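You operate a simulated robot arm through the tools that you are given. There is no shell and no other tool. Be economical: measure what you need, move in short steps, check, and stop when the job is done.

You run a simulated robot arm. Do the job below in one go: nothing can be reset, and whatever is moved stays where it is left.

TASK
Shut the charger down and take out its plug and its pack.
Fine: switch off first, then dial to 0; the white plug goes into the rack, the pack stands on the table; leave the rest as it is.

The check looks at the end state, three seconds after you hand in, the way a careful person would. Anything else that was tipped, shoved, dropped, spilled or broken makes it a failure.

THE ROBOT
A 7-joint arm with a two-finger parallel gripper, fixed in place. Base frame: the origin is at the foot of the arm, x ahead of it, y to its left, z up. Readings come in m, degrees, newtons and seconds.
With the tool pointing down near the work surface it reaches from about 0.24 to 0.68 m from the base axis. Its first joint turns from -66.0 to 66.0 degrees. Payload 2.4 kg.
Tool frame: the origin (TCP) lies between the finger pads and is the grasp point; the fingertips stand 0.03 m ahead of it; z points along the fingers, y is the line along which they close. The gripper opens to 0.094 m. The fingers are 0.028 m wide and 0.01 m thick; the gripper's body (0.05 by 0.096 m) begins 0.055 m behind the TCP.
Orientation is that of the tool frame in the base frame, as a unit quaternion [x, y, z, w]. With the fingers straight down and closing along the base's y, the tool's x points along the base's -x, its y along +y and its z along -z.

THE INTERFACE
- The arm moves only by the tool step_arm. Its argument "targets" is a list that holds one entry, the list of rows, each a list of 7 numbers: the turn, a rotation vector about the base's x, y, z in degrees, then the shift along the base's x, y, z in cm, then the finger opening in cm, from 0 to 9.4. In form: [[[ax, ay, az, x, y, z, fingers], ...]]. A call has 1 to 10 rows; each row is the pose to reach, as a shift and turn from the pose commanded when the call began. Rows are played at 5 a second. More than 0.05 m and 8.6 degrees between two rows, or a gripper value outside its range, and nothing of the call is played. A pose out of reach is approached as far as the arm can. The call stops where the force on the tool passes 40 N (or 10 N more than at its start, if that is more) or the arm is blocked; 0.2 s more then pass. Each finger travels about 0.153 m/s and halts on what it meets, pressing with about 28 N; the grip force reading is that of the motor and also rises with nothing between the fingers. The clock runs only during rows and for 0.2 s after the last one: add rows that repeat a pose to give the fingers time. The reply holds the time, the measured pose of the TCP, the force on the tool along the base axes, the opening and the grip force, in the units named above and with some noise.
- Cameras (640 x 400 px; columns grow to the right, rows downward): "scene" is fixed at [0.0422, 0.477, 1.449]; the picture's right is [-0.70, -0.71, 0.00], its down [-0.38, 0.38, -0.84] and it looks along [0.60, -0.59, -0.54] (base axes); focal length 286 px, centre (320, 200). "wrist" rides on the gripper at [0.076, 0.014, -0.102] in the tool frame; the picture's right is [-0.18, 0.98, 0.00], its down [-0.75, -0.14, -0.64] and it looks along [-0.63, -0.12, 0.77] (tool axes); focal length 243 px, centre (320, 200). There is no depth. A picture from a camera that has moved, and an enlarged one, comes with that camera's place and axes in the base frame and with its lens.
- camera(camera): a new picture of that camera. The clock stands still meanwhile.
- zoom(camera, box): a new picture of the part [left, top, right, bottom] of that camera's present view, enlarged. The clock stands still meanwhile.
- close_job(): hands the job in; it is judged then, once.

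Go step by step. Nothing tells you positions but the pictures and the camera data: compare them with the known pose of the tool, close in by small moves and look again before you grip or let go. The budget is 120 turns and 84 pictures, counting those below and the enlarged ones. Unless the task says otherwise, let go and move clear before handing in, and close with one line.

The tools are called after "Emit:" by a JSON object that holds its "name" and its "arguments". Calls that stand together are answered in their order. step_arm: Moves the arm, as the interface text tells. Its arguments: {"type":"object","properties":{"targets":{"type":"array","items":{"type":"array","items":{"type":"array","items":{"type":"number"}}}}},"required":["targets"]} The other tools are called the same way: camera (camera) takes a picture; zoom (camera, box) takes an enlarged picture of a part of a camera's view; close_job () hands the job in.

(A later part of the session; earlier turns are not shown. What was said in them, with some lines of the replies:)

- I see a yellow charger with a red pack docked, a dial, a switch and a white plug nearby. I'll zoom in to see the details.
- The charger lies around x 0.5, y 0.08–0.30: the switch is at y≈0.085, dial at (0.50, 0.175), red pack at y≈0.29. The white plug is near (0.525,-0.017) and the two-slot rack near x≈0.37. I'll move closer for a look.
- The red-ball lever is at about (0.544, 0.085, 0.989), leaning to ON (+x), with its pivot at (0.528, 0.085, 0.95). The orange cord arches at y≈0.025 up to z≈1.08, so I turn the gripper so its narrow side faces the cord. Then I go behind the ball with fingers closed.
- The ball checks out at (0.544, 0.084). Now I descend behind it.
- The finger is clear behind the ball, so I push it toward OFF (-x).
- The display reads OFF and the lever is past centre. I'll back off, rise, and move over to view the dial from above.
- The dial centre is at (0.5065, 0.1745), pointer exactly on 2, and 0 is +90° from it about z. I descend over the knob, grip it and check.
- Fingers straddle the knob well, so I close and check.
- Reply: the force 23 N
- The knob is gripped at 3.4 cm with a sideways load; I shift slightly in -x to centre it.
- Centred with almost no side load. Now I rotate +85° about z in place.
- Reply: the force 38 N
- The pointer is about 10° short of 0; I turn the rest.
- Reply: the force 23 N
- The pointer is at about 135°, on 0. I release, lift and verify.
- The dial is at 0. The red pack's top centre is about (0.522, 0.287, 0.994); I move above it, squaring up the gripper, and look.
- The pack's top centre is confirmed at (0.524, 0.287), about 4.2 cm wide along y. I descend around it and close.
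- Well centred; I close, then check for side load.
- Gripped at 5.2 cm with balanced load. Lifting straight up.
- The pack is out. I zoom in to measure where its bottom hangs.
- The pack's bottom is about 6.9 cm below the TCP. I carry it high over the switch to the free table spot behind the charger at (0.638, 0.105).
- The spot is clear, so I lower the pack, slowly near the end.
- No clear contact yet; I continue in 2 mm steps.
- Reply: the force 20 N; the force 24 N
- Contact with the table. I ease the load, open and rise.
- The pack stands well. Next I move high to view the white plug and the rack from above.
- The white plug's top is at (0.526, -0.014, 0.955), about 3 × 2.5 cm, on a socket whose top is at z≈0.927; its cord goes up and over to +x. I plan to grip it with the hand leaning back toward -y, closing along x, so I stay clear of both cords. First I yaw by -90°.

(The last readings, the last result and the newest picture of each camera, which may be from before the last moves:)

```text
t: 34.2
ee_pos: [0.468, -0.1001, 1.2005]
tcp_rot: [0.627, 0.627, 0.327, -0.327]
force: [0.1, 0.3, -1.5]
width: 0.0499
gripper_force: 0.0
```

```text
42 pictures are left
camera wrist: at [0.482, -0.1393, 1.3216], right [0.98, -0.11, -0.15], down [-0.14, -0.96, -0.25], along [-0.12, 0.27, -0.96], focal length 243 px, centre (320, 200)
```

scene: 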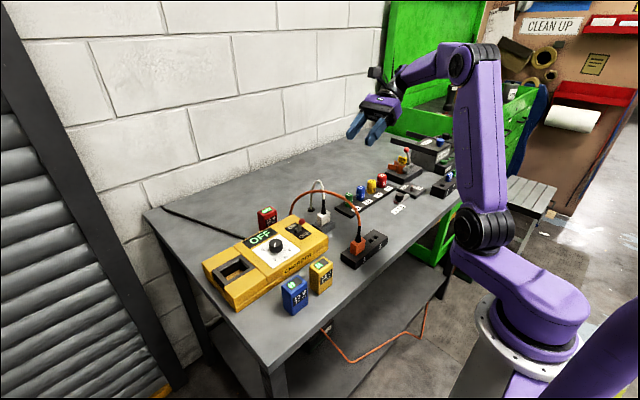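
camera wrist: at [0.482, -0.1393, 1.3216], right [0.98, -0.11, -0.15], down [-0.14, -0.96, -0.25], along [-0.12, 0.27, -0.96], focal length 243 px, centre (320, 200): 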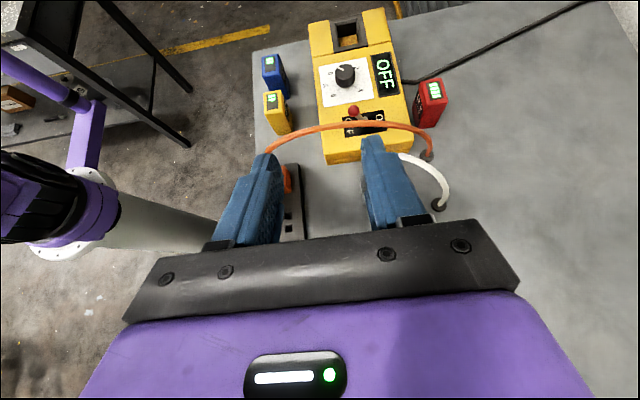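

The leaning pose works. I descend to a pre-approach point 7 cm back along the tool axis from the plug.

Emit:
{"name": "step_arm", "arguments": {"targets": [[[0, 0, 0, 3, 0, -3, 5], [0, 0, 0, 5.8, 0, -6, 5], [0, 0, 0, 5.8, 0, -10, 5], [0, 0, 0, 5.8, 0.5, -14, 5], [0, 0, 0, 5.8, 1, -17.5, 5], [0, 0, 0, 5.8, 1.4, -20.2, 5], [0, 0, 0, 5.8, 1.4, -20.2, 5]]]}}

Emit:
{"name": "camera", "arguments": {"camera": "wrist"}}

Emit:
{"name": "zoom", "arguments": {"camera": "scene", "box": [280, 130, 420, 240]}}

```text
t: 35.8
ee_pos: [0.5269, -0.0871, 0.9959]
tcp_rot: [0.627, 0.627, 0.327, -0.327]
force: [-0.4, 0.6, -0.4]
width: 0.05
gripper_force: 0.0
```

```text
41 pictures are left
camera wrist: at [0.5409, -0.1253, 1.1184], right [0.98, -0.11, -0.15], down [-0.14, -0.96, -0.25], along [-0.12, 0.27, -0.96], focal length 243 px, centre (320, 200)
```

wrist: 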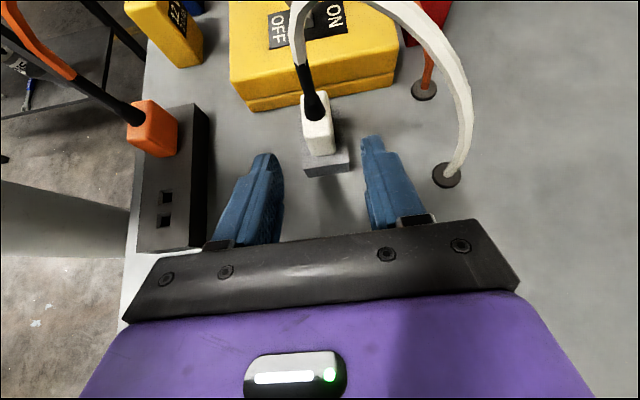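

```text
3.64 times, centred on (350, 185) of scene
camera zoom: at [0.0422, 0.477, 1.449], right [-0.7, -0.71, 0.0], down [-0.38, 0.38, -0.84], along [0.6, -0.59, -0.54], focal length 1040 px, centre (211, 254)
```

zoom: 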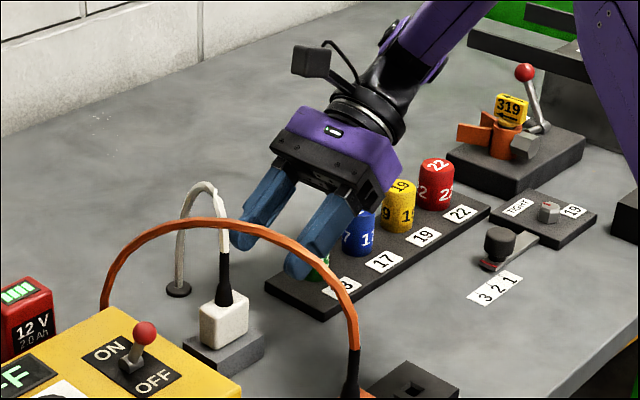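

The plug is centred between the fingers at (0.526, -0.014). I slide in along the tool axis.

Emit:
{"name": "step_arm", "arguments": {"targets": [[[0, 0, 0, 0, 1.5, -1.05, 5], [0, 0, 0, 0, 3, -2.1, 5], [0, 0, 0, 0, 4.3, -3, 5], [0, 0, 0, 0, 5.1, -3.55, 5], [0, 0, 0, 0, 5.75, -4, 5], [0, 0, 0, 0, 5.75, -4, 5]]]}}

Emit:
{"name": "zoom", "arguments": {"camera": "wrist", "box": [220, 60, 420, 220]}}

Emit:
{"name": "zoom", "arguments": {"camera": "scene", "box": [280, 170, 380, 250]}}

```text
t: 37.2
ee_pos: [0.5263, -0.0278, 0.9575]
tcp_rot: [0.627, 0.627, 0.327, -0.327]
force: [-0.3, -0.1, 0.0]
width: 0.05
gripper_force: 0.0
```

```text
2.50 times, centred on (320, 140) of wrist
camera zoom: at [0.5404, -0.0674, 1.0793], right [0.98, -0.11, -0.15], down [-0.14, -0.96, -0.25], along [-0.12, 0.27, -0.96], focal length 606 px, centre (320, 350)
```

zoom: 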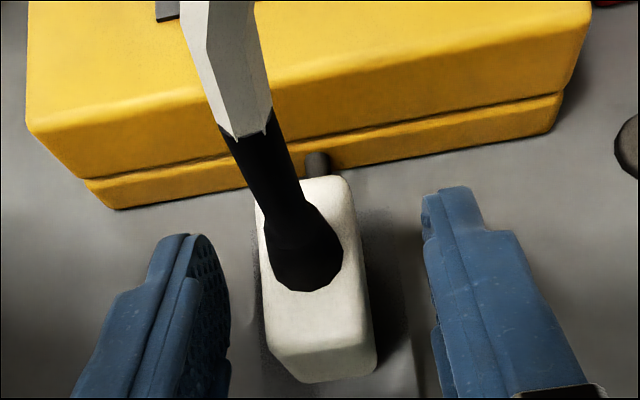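

```text
5.00 times, centred on (330, 210) of scene
camera zoom: at [0.0422, 0.477, 1.449], right [-0.7, -0.71, 0.0], down [-0.38, 0.38, -0.84], along [0.6, -0.59, -0.54], focal length 1430 px, centre (270, 150)
```

zoom: 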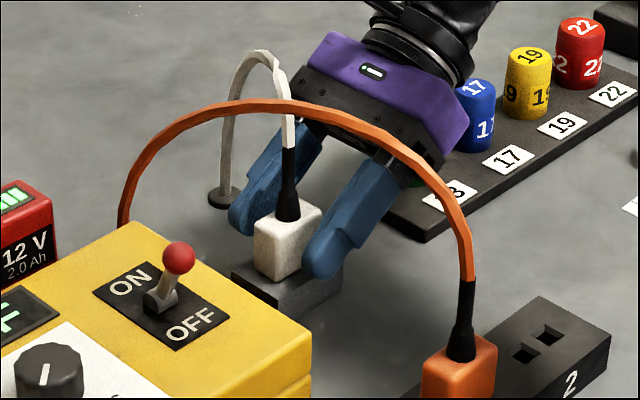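

Fingers straddle the plug nicely, so I close.

Emit:
{"name": "step_arm", "arguments": {"targets": [[[0, 0, 0, 0, 0, 0, 3.5], [0, 0, 0, 0, 0, 0, 2], [0, 0, 0, 0, 0, 0, 1], [0, 0, 0, 0, 0, 0, 1], [0, 0, 0, 0, 0, 0, 1]]]}}

```text
t: 38.4
ee_pos: [0.5276, -0.0277, 0.9576]
tcp_rot: [0.627, 0.627, 0.327, -0.326]
force: [-0.2, 1.0, -0.5]
width: 0.0253
gripper_force: 28.1
```

Gripped at 2.5 cm. I pull straight up in small steps.

Emit:
{"name": "step_arm", "arguments": {"targets": [[[0, 0, 0, 0, 0, 0.4, 1], [0, 0, 0, 0, 0, 0.8, 1], [0, 0, 0, 0, 0, 1.3, 1], [0, 0, 0, 0, 0, 1.8, 1], [0, 0, 0, 0, 0, 2.4, 1], [0, 0, 0, 0, 0, 3, 1], [0, 0, 0, 0, 0, 3, 1]]]}}

Emit:
{"name": "zoom", "arguments": {"camera": "scene", "box": [280, 170, 380, 250]}}

```text
t: 40.0
ee_pos: [0.5249, -0.0274, 0.9851]
tcp_rot: [0.627, 0.627, 0.326, -0.327]
force: [-0.7, 0.0, -1.1]
width: 0.0252
gripper_force: 28.2
```

```text
5.00 times, centred on (330, 210) of scene
camera zoom: at [0.0422, 0.477, 1.449], right [-0.7, -0.71, 0.0], down [-0.38, 0.38, -0.84], along [0.6, -0.59, -0.54], focal length 1430 px, centre (270, 150)
```

zoom: 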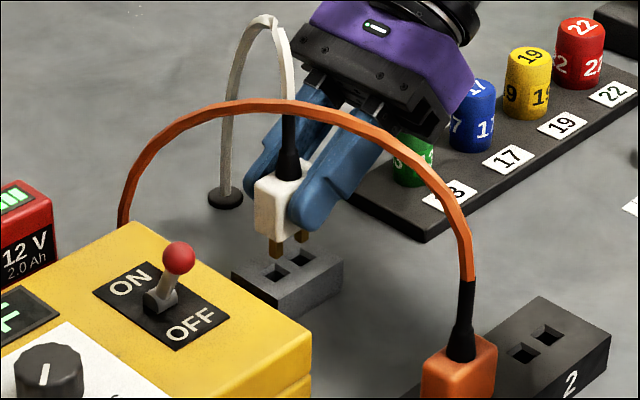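

The plug is out with two brass pins pointing down. I take a reference wrist view, then will retreat and carry it to the rack's slot 2 at about (0.378, -0.06).

Emit:
{"name": "camera", "arguments": {"camera": "wrist"}}

Emit:
{"name": "step_arm", "arguments": {"targets": [[[0, 0, 0, 0, -1, 0.5, 1], [0, 0, 0, 0, -3, 1.5, 1], [0, 0, 0, -2, -5, 3, 1], [0, 0, 0, -5, -6.5, 5, 1], [0, 0, 0, -8, -7.5, 6, 1], [0, 0, 0, -11, -8.5, 6, 1], [0, 0, 0, -13, -9, 6, 1], [0, 0, 0, -14.6, -9, 6, 1], [0, 0, 0, -14.6, -9, 6, 1]]]}}

Emit:
{"name": "camera", "arguments": {"camera": "wrist"}}

Emit:
{"name": "camera", "arguments": {"camera": "scene"}}

```text
36 pictures are left
camera wrist: at [0.5395, -0.0679, 1.1084], right [0.98, -0.11, -0.15], down [-0.14, -0.96, -0.25], along [-0.12, 0.27, -0.96], focal length 243 px, centre (320, 200)
```

wrist: 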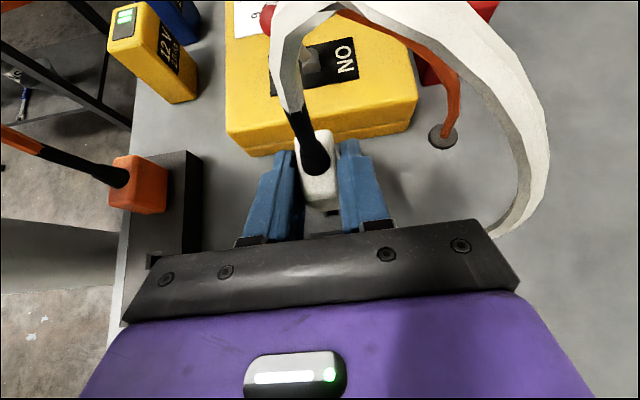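

```text
t: 42.0
ee_pos: [0.3785, -0.1166, 1.0488]
tcp_rot: [0.627, 0.627, 0.327, -0.327]
force: [0.3, -0.1, -0.5]
width: 0.025
gripper_force: 28.4
```

```text
35 pictures are left
camera wrist: at [0.3923, -0.1562, 1.1707], right [0.98, -0.11, -0.15], down [-0.14, -0.96, -0.25], along [-0.12, 0.27, -0.96], focal length 243 px, centre (320, 200)
```

wrist: 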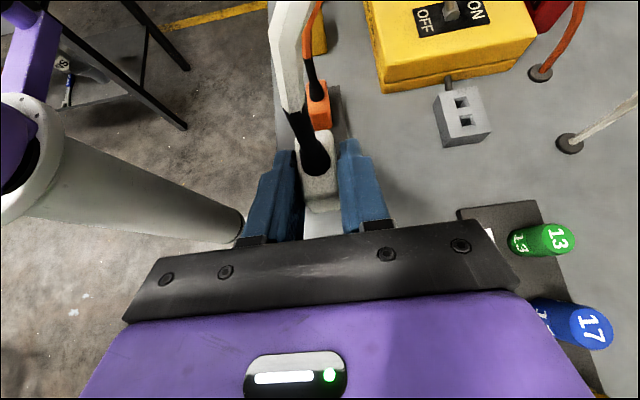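

```text
34 pictures are left
```

scene: 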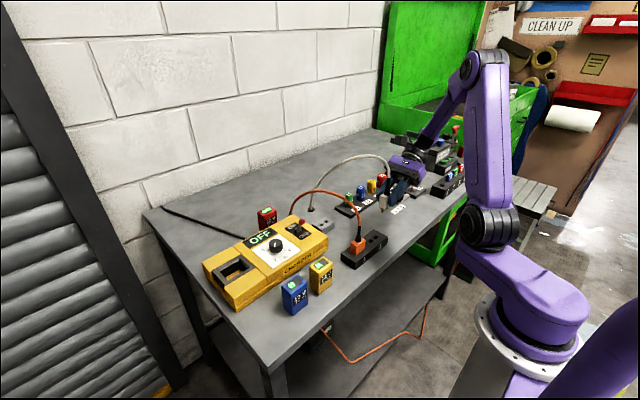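

The socket's empty and the plug is held upright. I now bring it to hover about 2.8 cm above slot 2, for comparison with the reference view.

Emit:
{"name": "step_arm", "arguments": {"targets": [[[0, 0, 0, 0, 2, -1, 1], [0, 0, 0, 0, 4.2, -3, 1], [0, 0, 0, 0, 4.2, -5, 1], [0, 0, 0, 0, 4.2, -6.3, 1], [0, 0, 0, 0, 4.2, -6.3, 1]]]}}

Emit:
{"name": "zoom", "arguments": {"camera": "scene", "box": [330, 190, 430, 270]}}

Emit:
{"name": "zoom", "arguments": {"camera": "wrist", "box": [220, 60, 420, 220]}}

```text
t: 43.2
ee_pos: [0.3798, -0.0756, 0.9853]
tcp_rot: [0.627, 0.628, 0.326, -0.327]
force: [0.1, -0.7, -0.9]
width: 0.0256
gripper_force: 28.2
```

```text
5.00 times, centred on (380, 230) of scene
camera zoom: at [0.0422, 0.477, 1.449], right [-0.7, -0.71, 0.0], down [-0.38, 0.38, -0.84], along [0.6, -0.59, -0.54], focal length 1430 px, centre (20, 50)
```

zoom: 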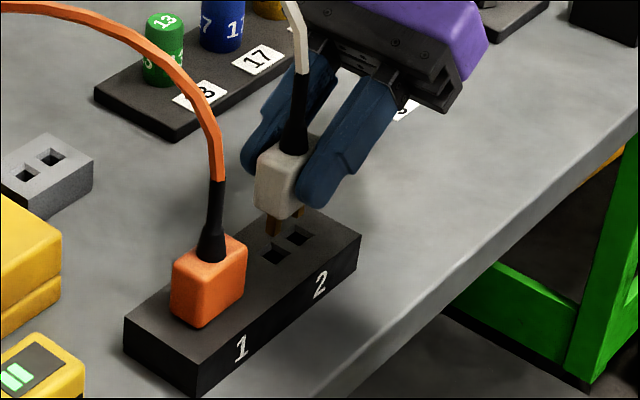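

```text
2.50 times, centred on (320, 140) of wrist
camera zoom: at [0.3941, -0.1151, 1.1078], right [0.98, -0.11, -0.15], down [-0.14, -0.96, -0.25], along [-0.12, 0.27, -0.96], focal length 606 px, centre (320, 350)
```

zoom: 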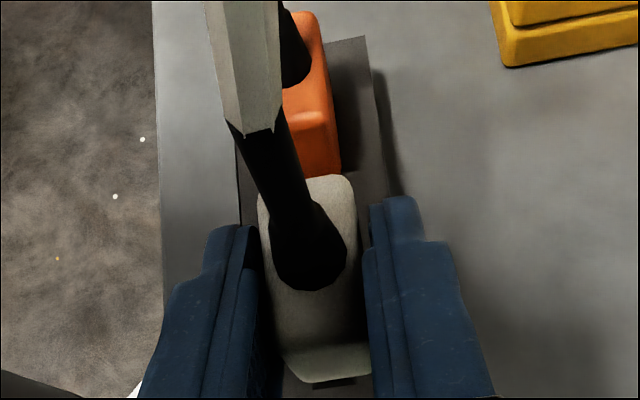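

I zoom further to compare pin tips with the holes.

Emit:
{"name": "zoom", "arguments": {"camera": "scene", "box": [372, 220, 402, 244]}}

```text
16.00 times, centred on (387, 232) of scene
camera zoom: at [0.0422, 0.477, 1.449], right [-0.7, -0.71, 0.0], down [-0.38, 0.38, -0.84], along [0.6, -0.59, -0.54], focal length 4577 px, centre (-752, -312)
```

zoom: 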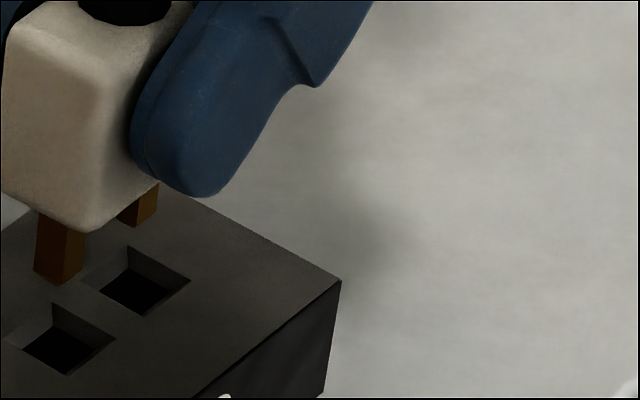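

Comparing pins with holes (with perspective), the slot is about 3 mm toward -x and 2 mm toward +y. I correct that and come lower for a finer check.

Emit:
{"name": "step_arm", "arguments": {"targets": [[[0, 0, 0, -0.3, 0.15, 0, 1], [0, 0, 0, -0.3, 0.15, -0.5, 1], [0, 0, 0, -0.3, 0.15, -0.8, 1], [0, 0, 0, -0.3, 0.15, -0.8, 1]]]}}

Emit:
{"name": "zoom", "arguments": {"camera": "scene", "box": [368, 220, 398, 244]}}

```text
t: 44.2
ee_pos: [0.376, -0.074, 0.9769]
tcp_rot: [0.627, 0.627, 0.327, -0.327]
force: [-0.6, 0.3, 0.0]
width: 0.0252
gripper_force: 28.1
```

```text
16.00 times, centred on (383, 232) of scene
camera zoom: at [0.0422, 0.477, 1.449], right [-0.7, -0.71, 0.0], down [-0.38, 0.38, -0.84], along [0.6, -0.59, -0.54], focal length 4577 px, centre (-688, -312)
```

zoom: 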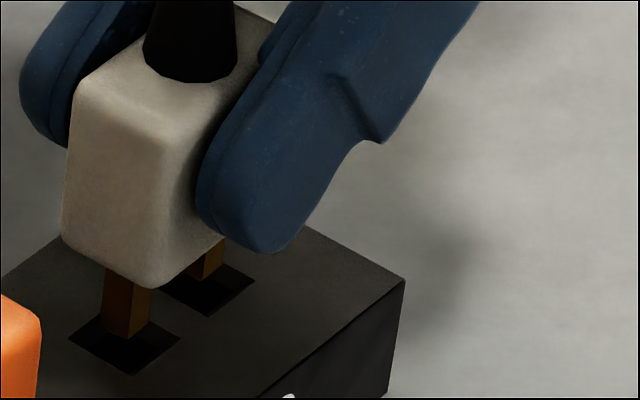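

The pins now line up with the holes, with generous hole clearance. I lower slowly.

Emit:
{"name": "step_arm", "arguments": {"targets": [[[0, 0, 0, 0, 0, -0.3, 1], [0, 0, 0, 0, 0, -0.6, 1], [0, 0, 0, 0, 0, -0.9, 1], [0, 0, 0, 0, 0, -0.9, 1]]]}}

Emit:
{"name": "zoom", "arguments": {"camera": "scene", "box": [368, 220, 398, 244]}}

```text
t: 45.2
ee_pos: [0.3765, -0.0755, 0.9665]
tcp_rot: [0.627, 0.627, 0.326, -0.327]
force: [-2.7, 0.0, 0.7]
width: 0.0252
gripper_force: 27.6
```

```text
16.00 times, centred on (383, 232) of scene
camera zoom: at [0.0422, 0.477, 1.449], right [-0.7, -0.71, 0.0], down [-0.38, 0.38, -0.84], along [0.6, -0.59, -0.54], focal length 4577 px, centre (-688, -312)
```

zoom: 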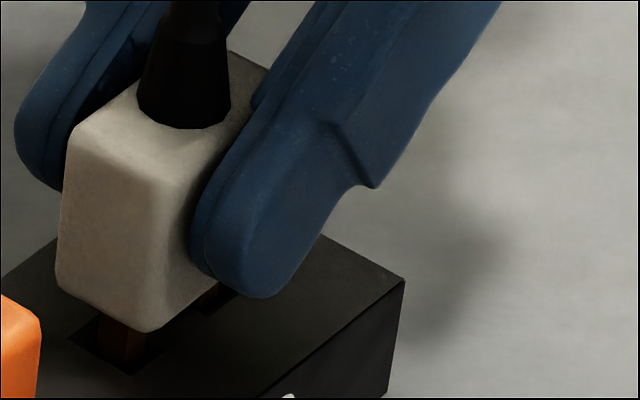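

The pins are entering the holes with little force. I continue down to the seat, expected at about z = 0.957.

Emit:
{"name": "step_arm", "arguments": {"targets": [[[0, 0, 0, 0, 0, -0.3, 1], [0, 0, 0, 0, 0, -0.6, 1], [0, 0, 0, 0, 0, -0.8, 1], [0, 0, 0, 0, 0, -0.8, 1]]]}}

Emit:
{"name": "zoom", "arguments": {"camera": "scene", "box": [368, 220, 398, 244]}}

```text
t: 46.2
ee_pos: [0.3772, -0.0737, 0.9594]
tcp_rot: [0.628, 0.627, 0.326, -0.326]
force: [-1.8, 0.6, 0.4]
width: 0.0257
gripper_force: 27.9
```

```text
16.00 times, centred on (383, 232) of scene
camera zoom: at [0.0422, 0.477, 1.449], right [-0.7, -0.71, 0.0], down [-0.38, 0.38, -0.84], along [0.6, -0.59, -0.54], focal length 4577 px, centre (-688, -312)
```

zoom: 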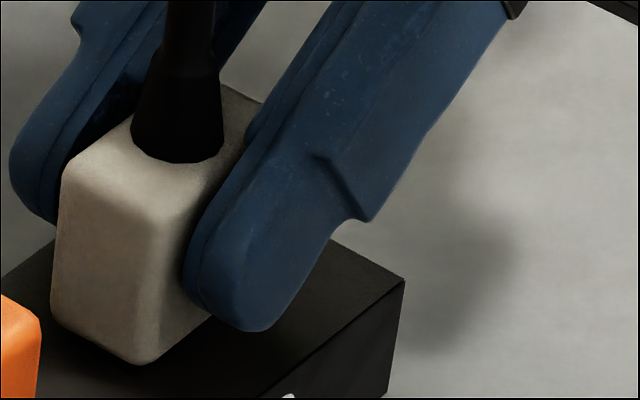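

Almost seated; small steps until contact.

Emit:
{"name": "step_arm", "arguments": {"targets": [[[0, 0, 0, 0, 0, -0.15, 1], [0, 0, 0, 0, 0, -0.15, 1]]]}}

Emit:
{"name": "step_arm", "arguments": {"targets": [[[0, 0, 0, 0, 0, -0.15, 1], [0, 0, 0, 0, 0, -0.15, 1]]]}}

Emit:
{"name": "zoom", "arguments": {"camera": "scene", "box": [350, 210, 400, 250]}}

```text
t: 46.8
ee_pos: [0.3779, -0.0742, 0.9589]
tcp_rot: [0.626, 0.627, 0.327, -0.327]
force: [-2.8, -1.6, 11.5]
width: 0.0254
gripper_force: 27.8
```

```text
t: 47.4
ee_pos: [0.3768, -0.0737, 0.9565]
tcp_rot: [0.627, 0.627, 0.327, -0.327]
force: [-3.5, -2.1, 24.4]
width: 0.0253
gripper_force: 27.9
```

```text
10.00 times, centred on (375, 230) of scene
camera zoom: at [0.0418, 0.477, 1.449], right [-0.7, -0.71, 0.0], down [-0.38, 0.38, -0.84], along [0.6, -0.59, -0.54], focal length 2861 px, centre (-230, -100)
```

zoom: 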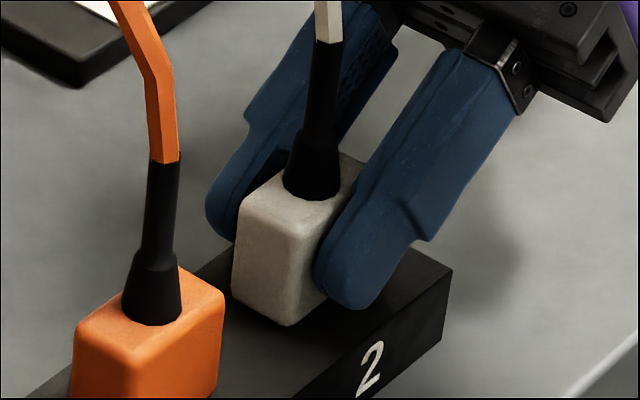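

Seated on the rack with firm contact. I ease off, open, and back out along the tool axis.

Emit:
{"name": "step_arm", "arguments": {"targets": [[[0, 0, 0, 0, 0, 0.2, 1], [0, 0, 0, 0, 0, 0.2, 3.5], [0, 0, 0, 0, 0, 0.2, 5], [0, 0, 0, 0, 0, 0.2, 5], [0, 0, 0, 0, -2, 1.7, 5], [0, 0, 0, 0, -4.5, 3.4, 5], [0, 0, 0, 0, -7.5, 6, 5], [0, 0, 0, 0, -9, 10, 5], [0, 0, 0, 0, -9, 14, 5], [0, 0, 0, 0, -9, 18, 5]]]}}

Emit:
{"name": "camera", "arguments": {"camera": "scene"}}

Emit:
{"name": "zoom", "arguments": {"camera": "scene", "box": [330, 190, 430, 270]}}

Emit:
{"name": "zoom", "arguments": {"camera": "scene", "box": [190, 170, 400, 320]}}

Emit:
{"name": "camera", "arguments": {"camera": "wrist"}}

```text
t: 49.6
ee_pos: [0.3782, -0.1667, 1.1353]
tcp_rot: [0.626, 0.628, 0.326, -0.328]
force: [0.0, 0.2, 0.0]
width: 0.0502
gripper_force: 0.0
```

```text
26 pictures are left
```

scene: 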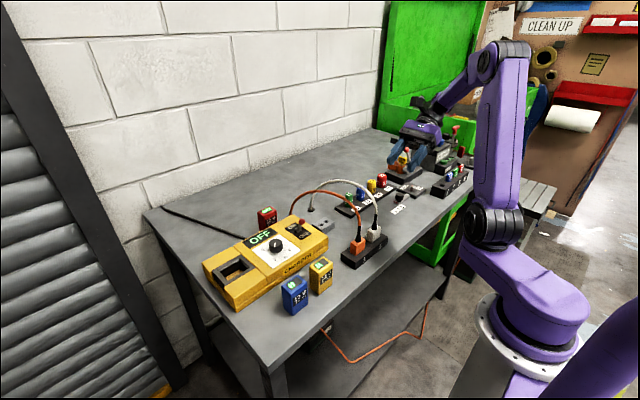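

```text
5.00 times, centred on (380, 230) of scene
camera zoom: at [0.0422, 0.477, 1.449], right [-0.7, -0.71, 0.0], down [-0.38, 0.38, -0.84], along [0.6, -0.59, -0.54], focal length 1430 px, centre (20, 50)
```

zoom: 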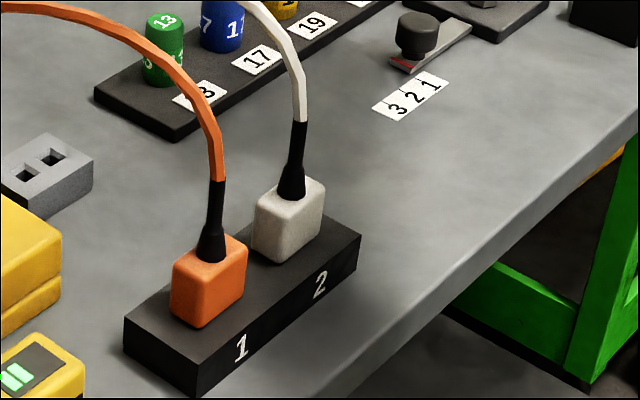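

```text
2.67 times, centred on (295, 245) of scene
camera zoom: at [0.0422, 0.477, 1.449], right [-0.7, -0.71, 0.0], down [-0.38, 0.38, -0.84], along [0.6, -0.59, -0.54], focal length 763 px, centre (387, 80)
```

zoom: 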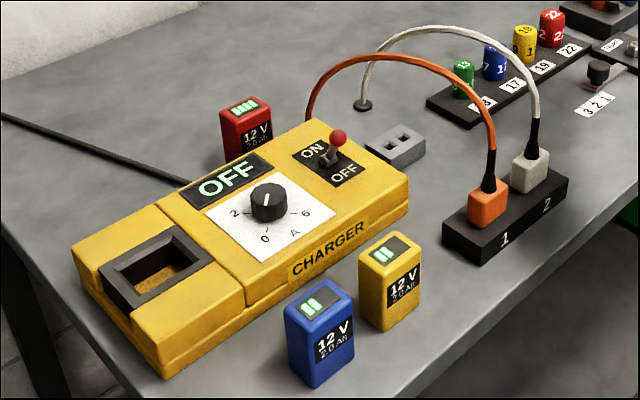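

```text
23 pictures are left
camera wrist: at [0.3927, -0.2061, 1.2574], right [0.98, -0.11, -0.15], down [-0.14, -0.96, -0.25], along [-0.12, 0.27, -0.96], focal length 243 px, centre (320, 200)
```

wrist: 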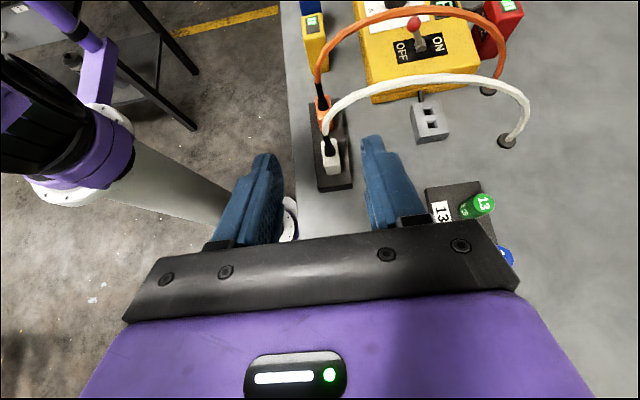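

Everything is in its end state: switch OFF, dial at 0, pack standing behind the charger, and plug seated in rack slot 2. The arm is clear, so I hand in.

Emit:
{"name": "close_job", "arguments": {}}

```text
The job is handed in.
```

The charger is switched off with its dial at 0, the white plug is in rack slot 2, the red pack stands on the table behind the charger, and the last pictures show nothing else moved.
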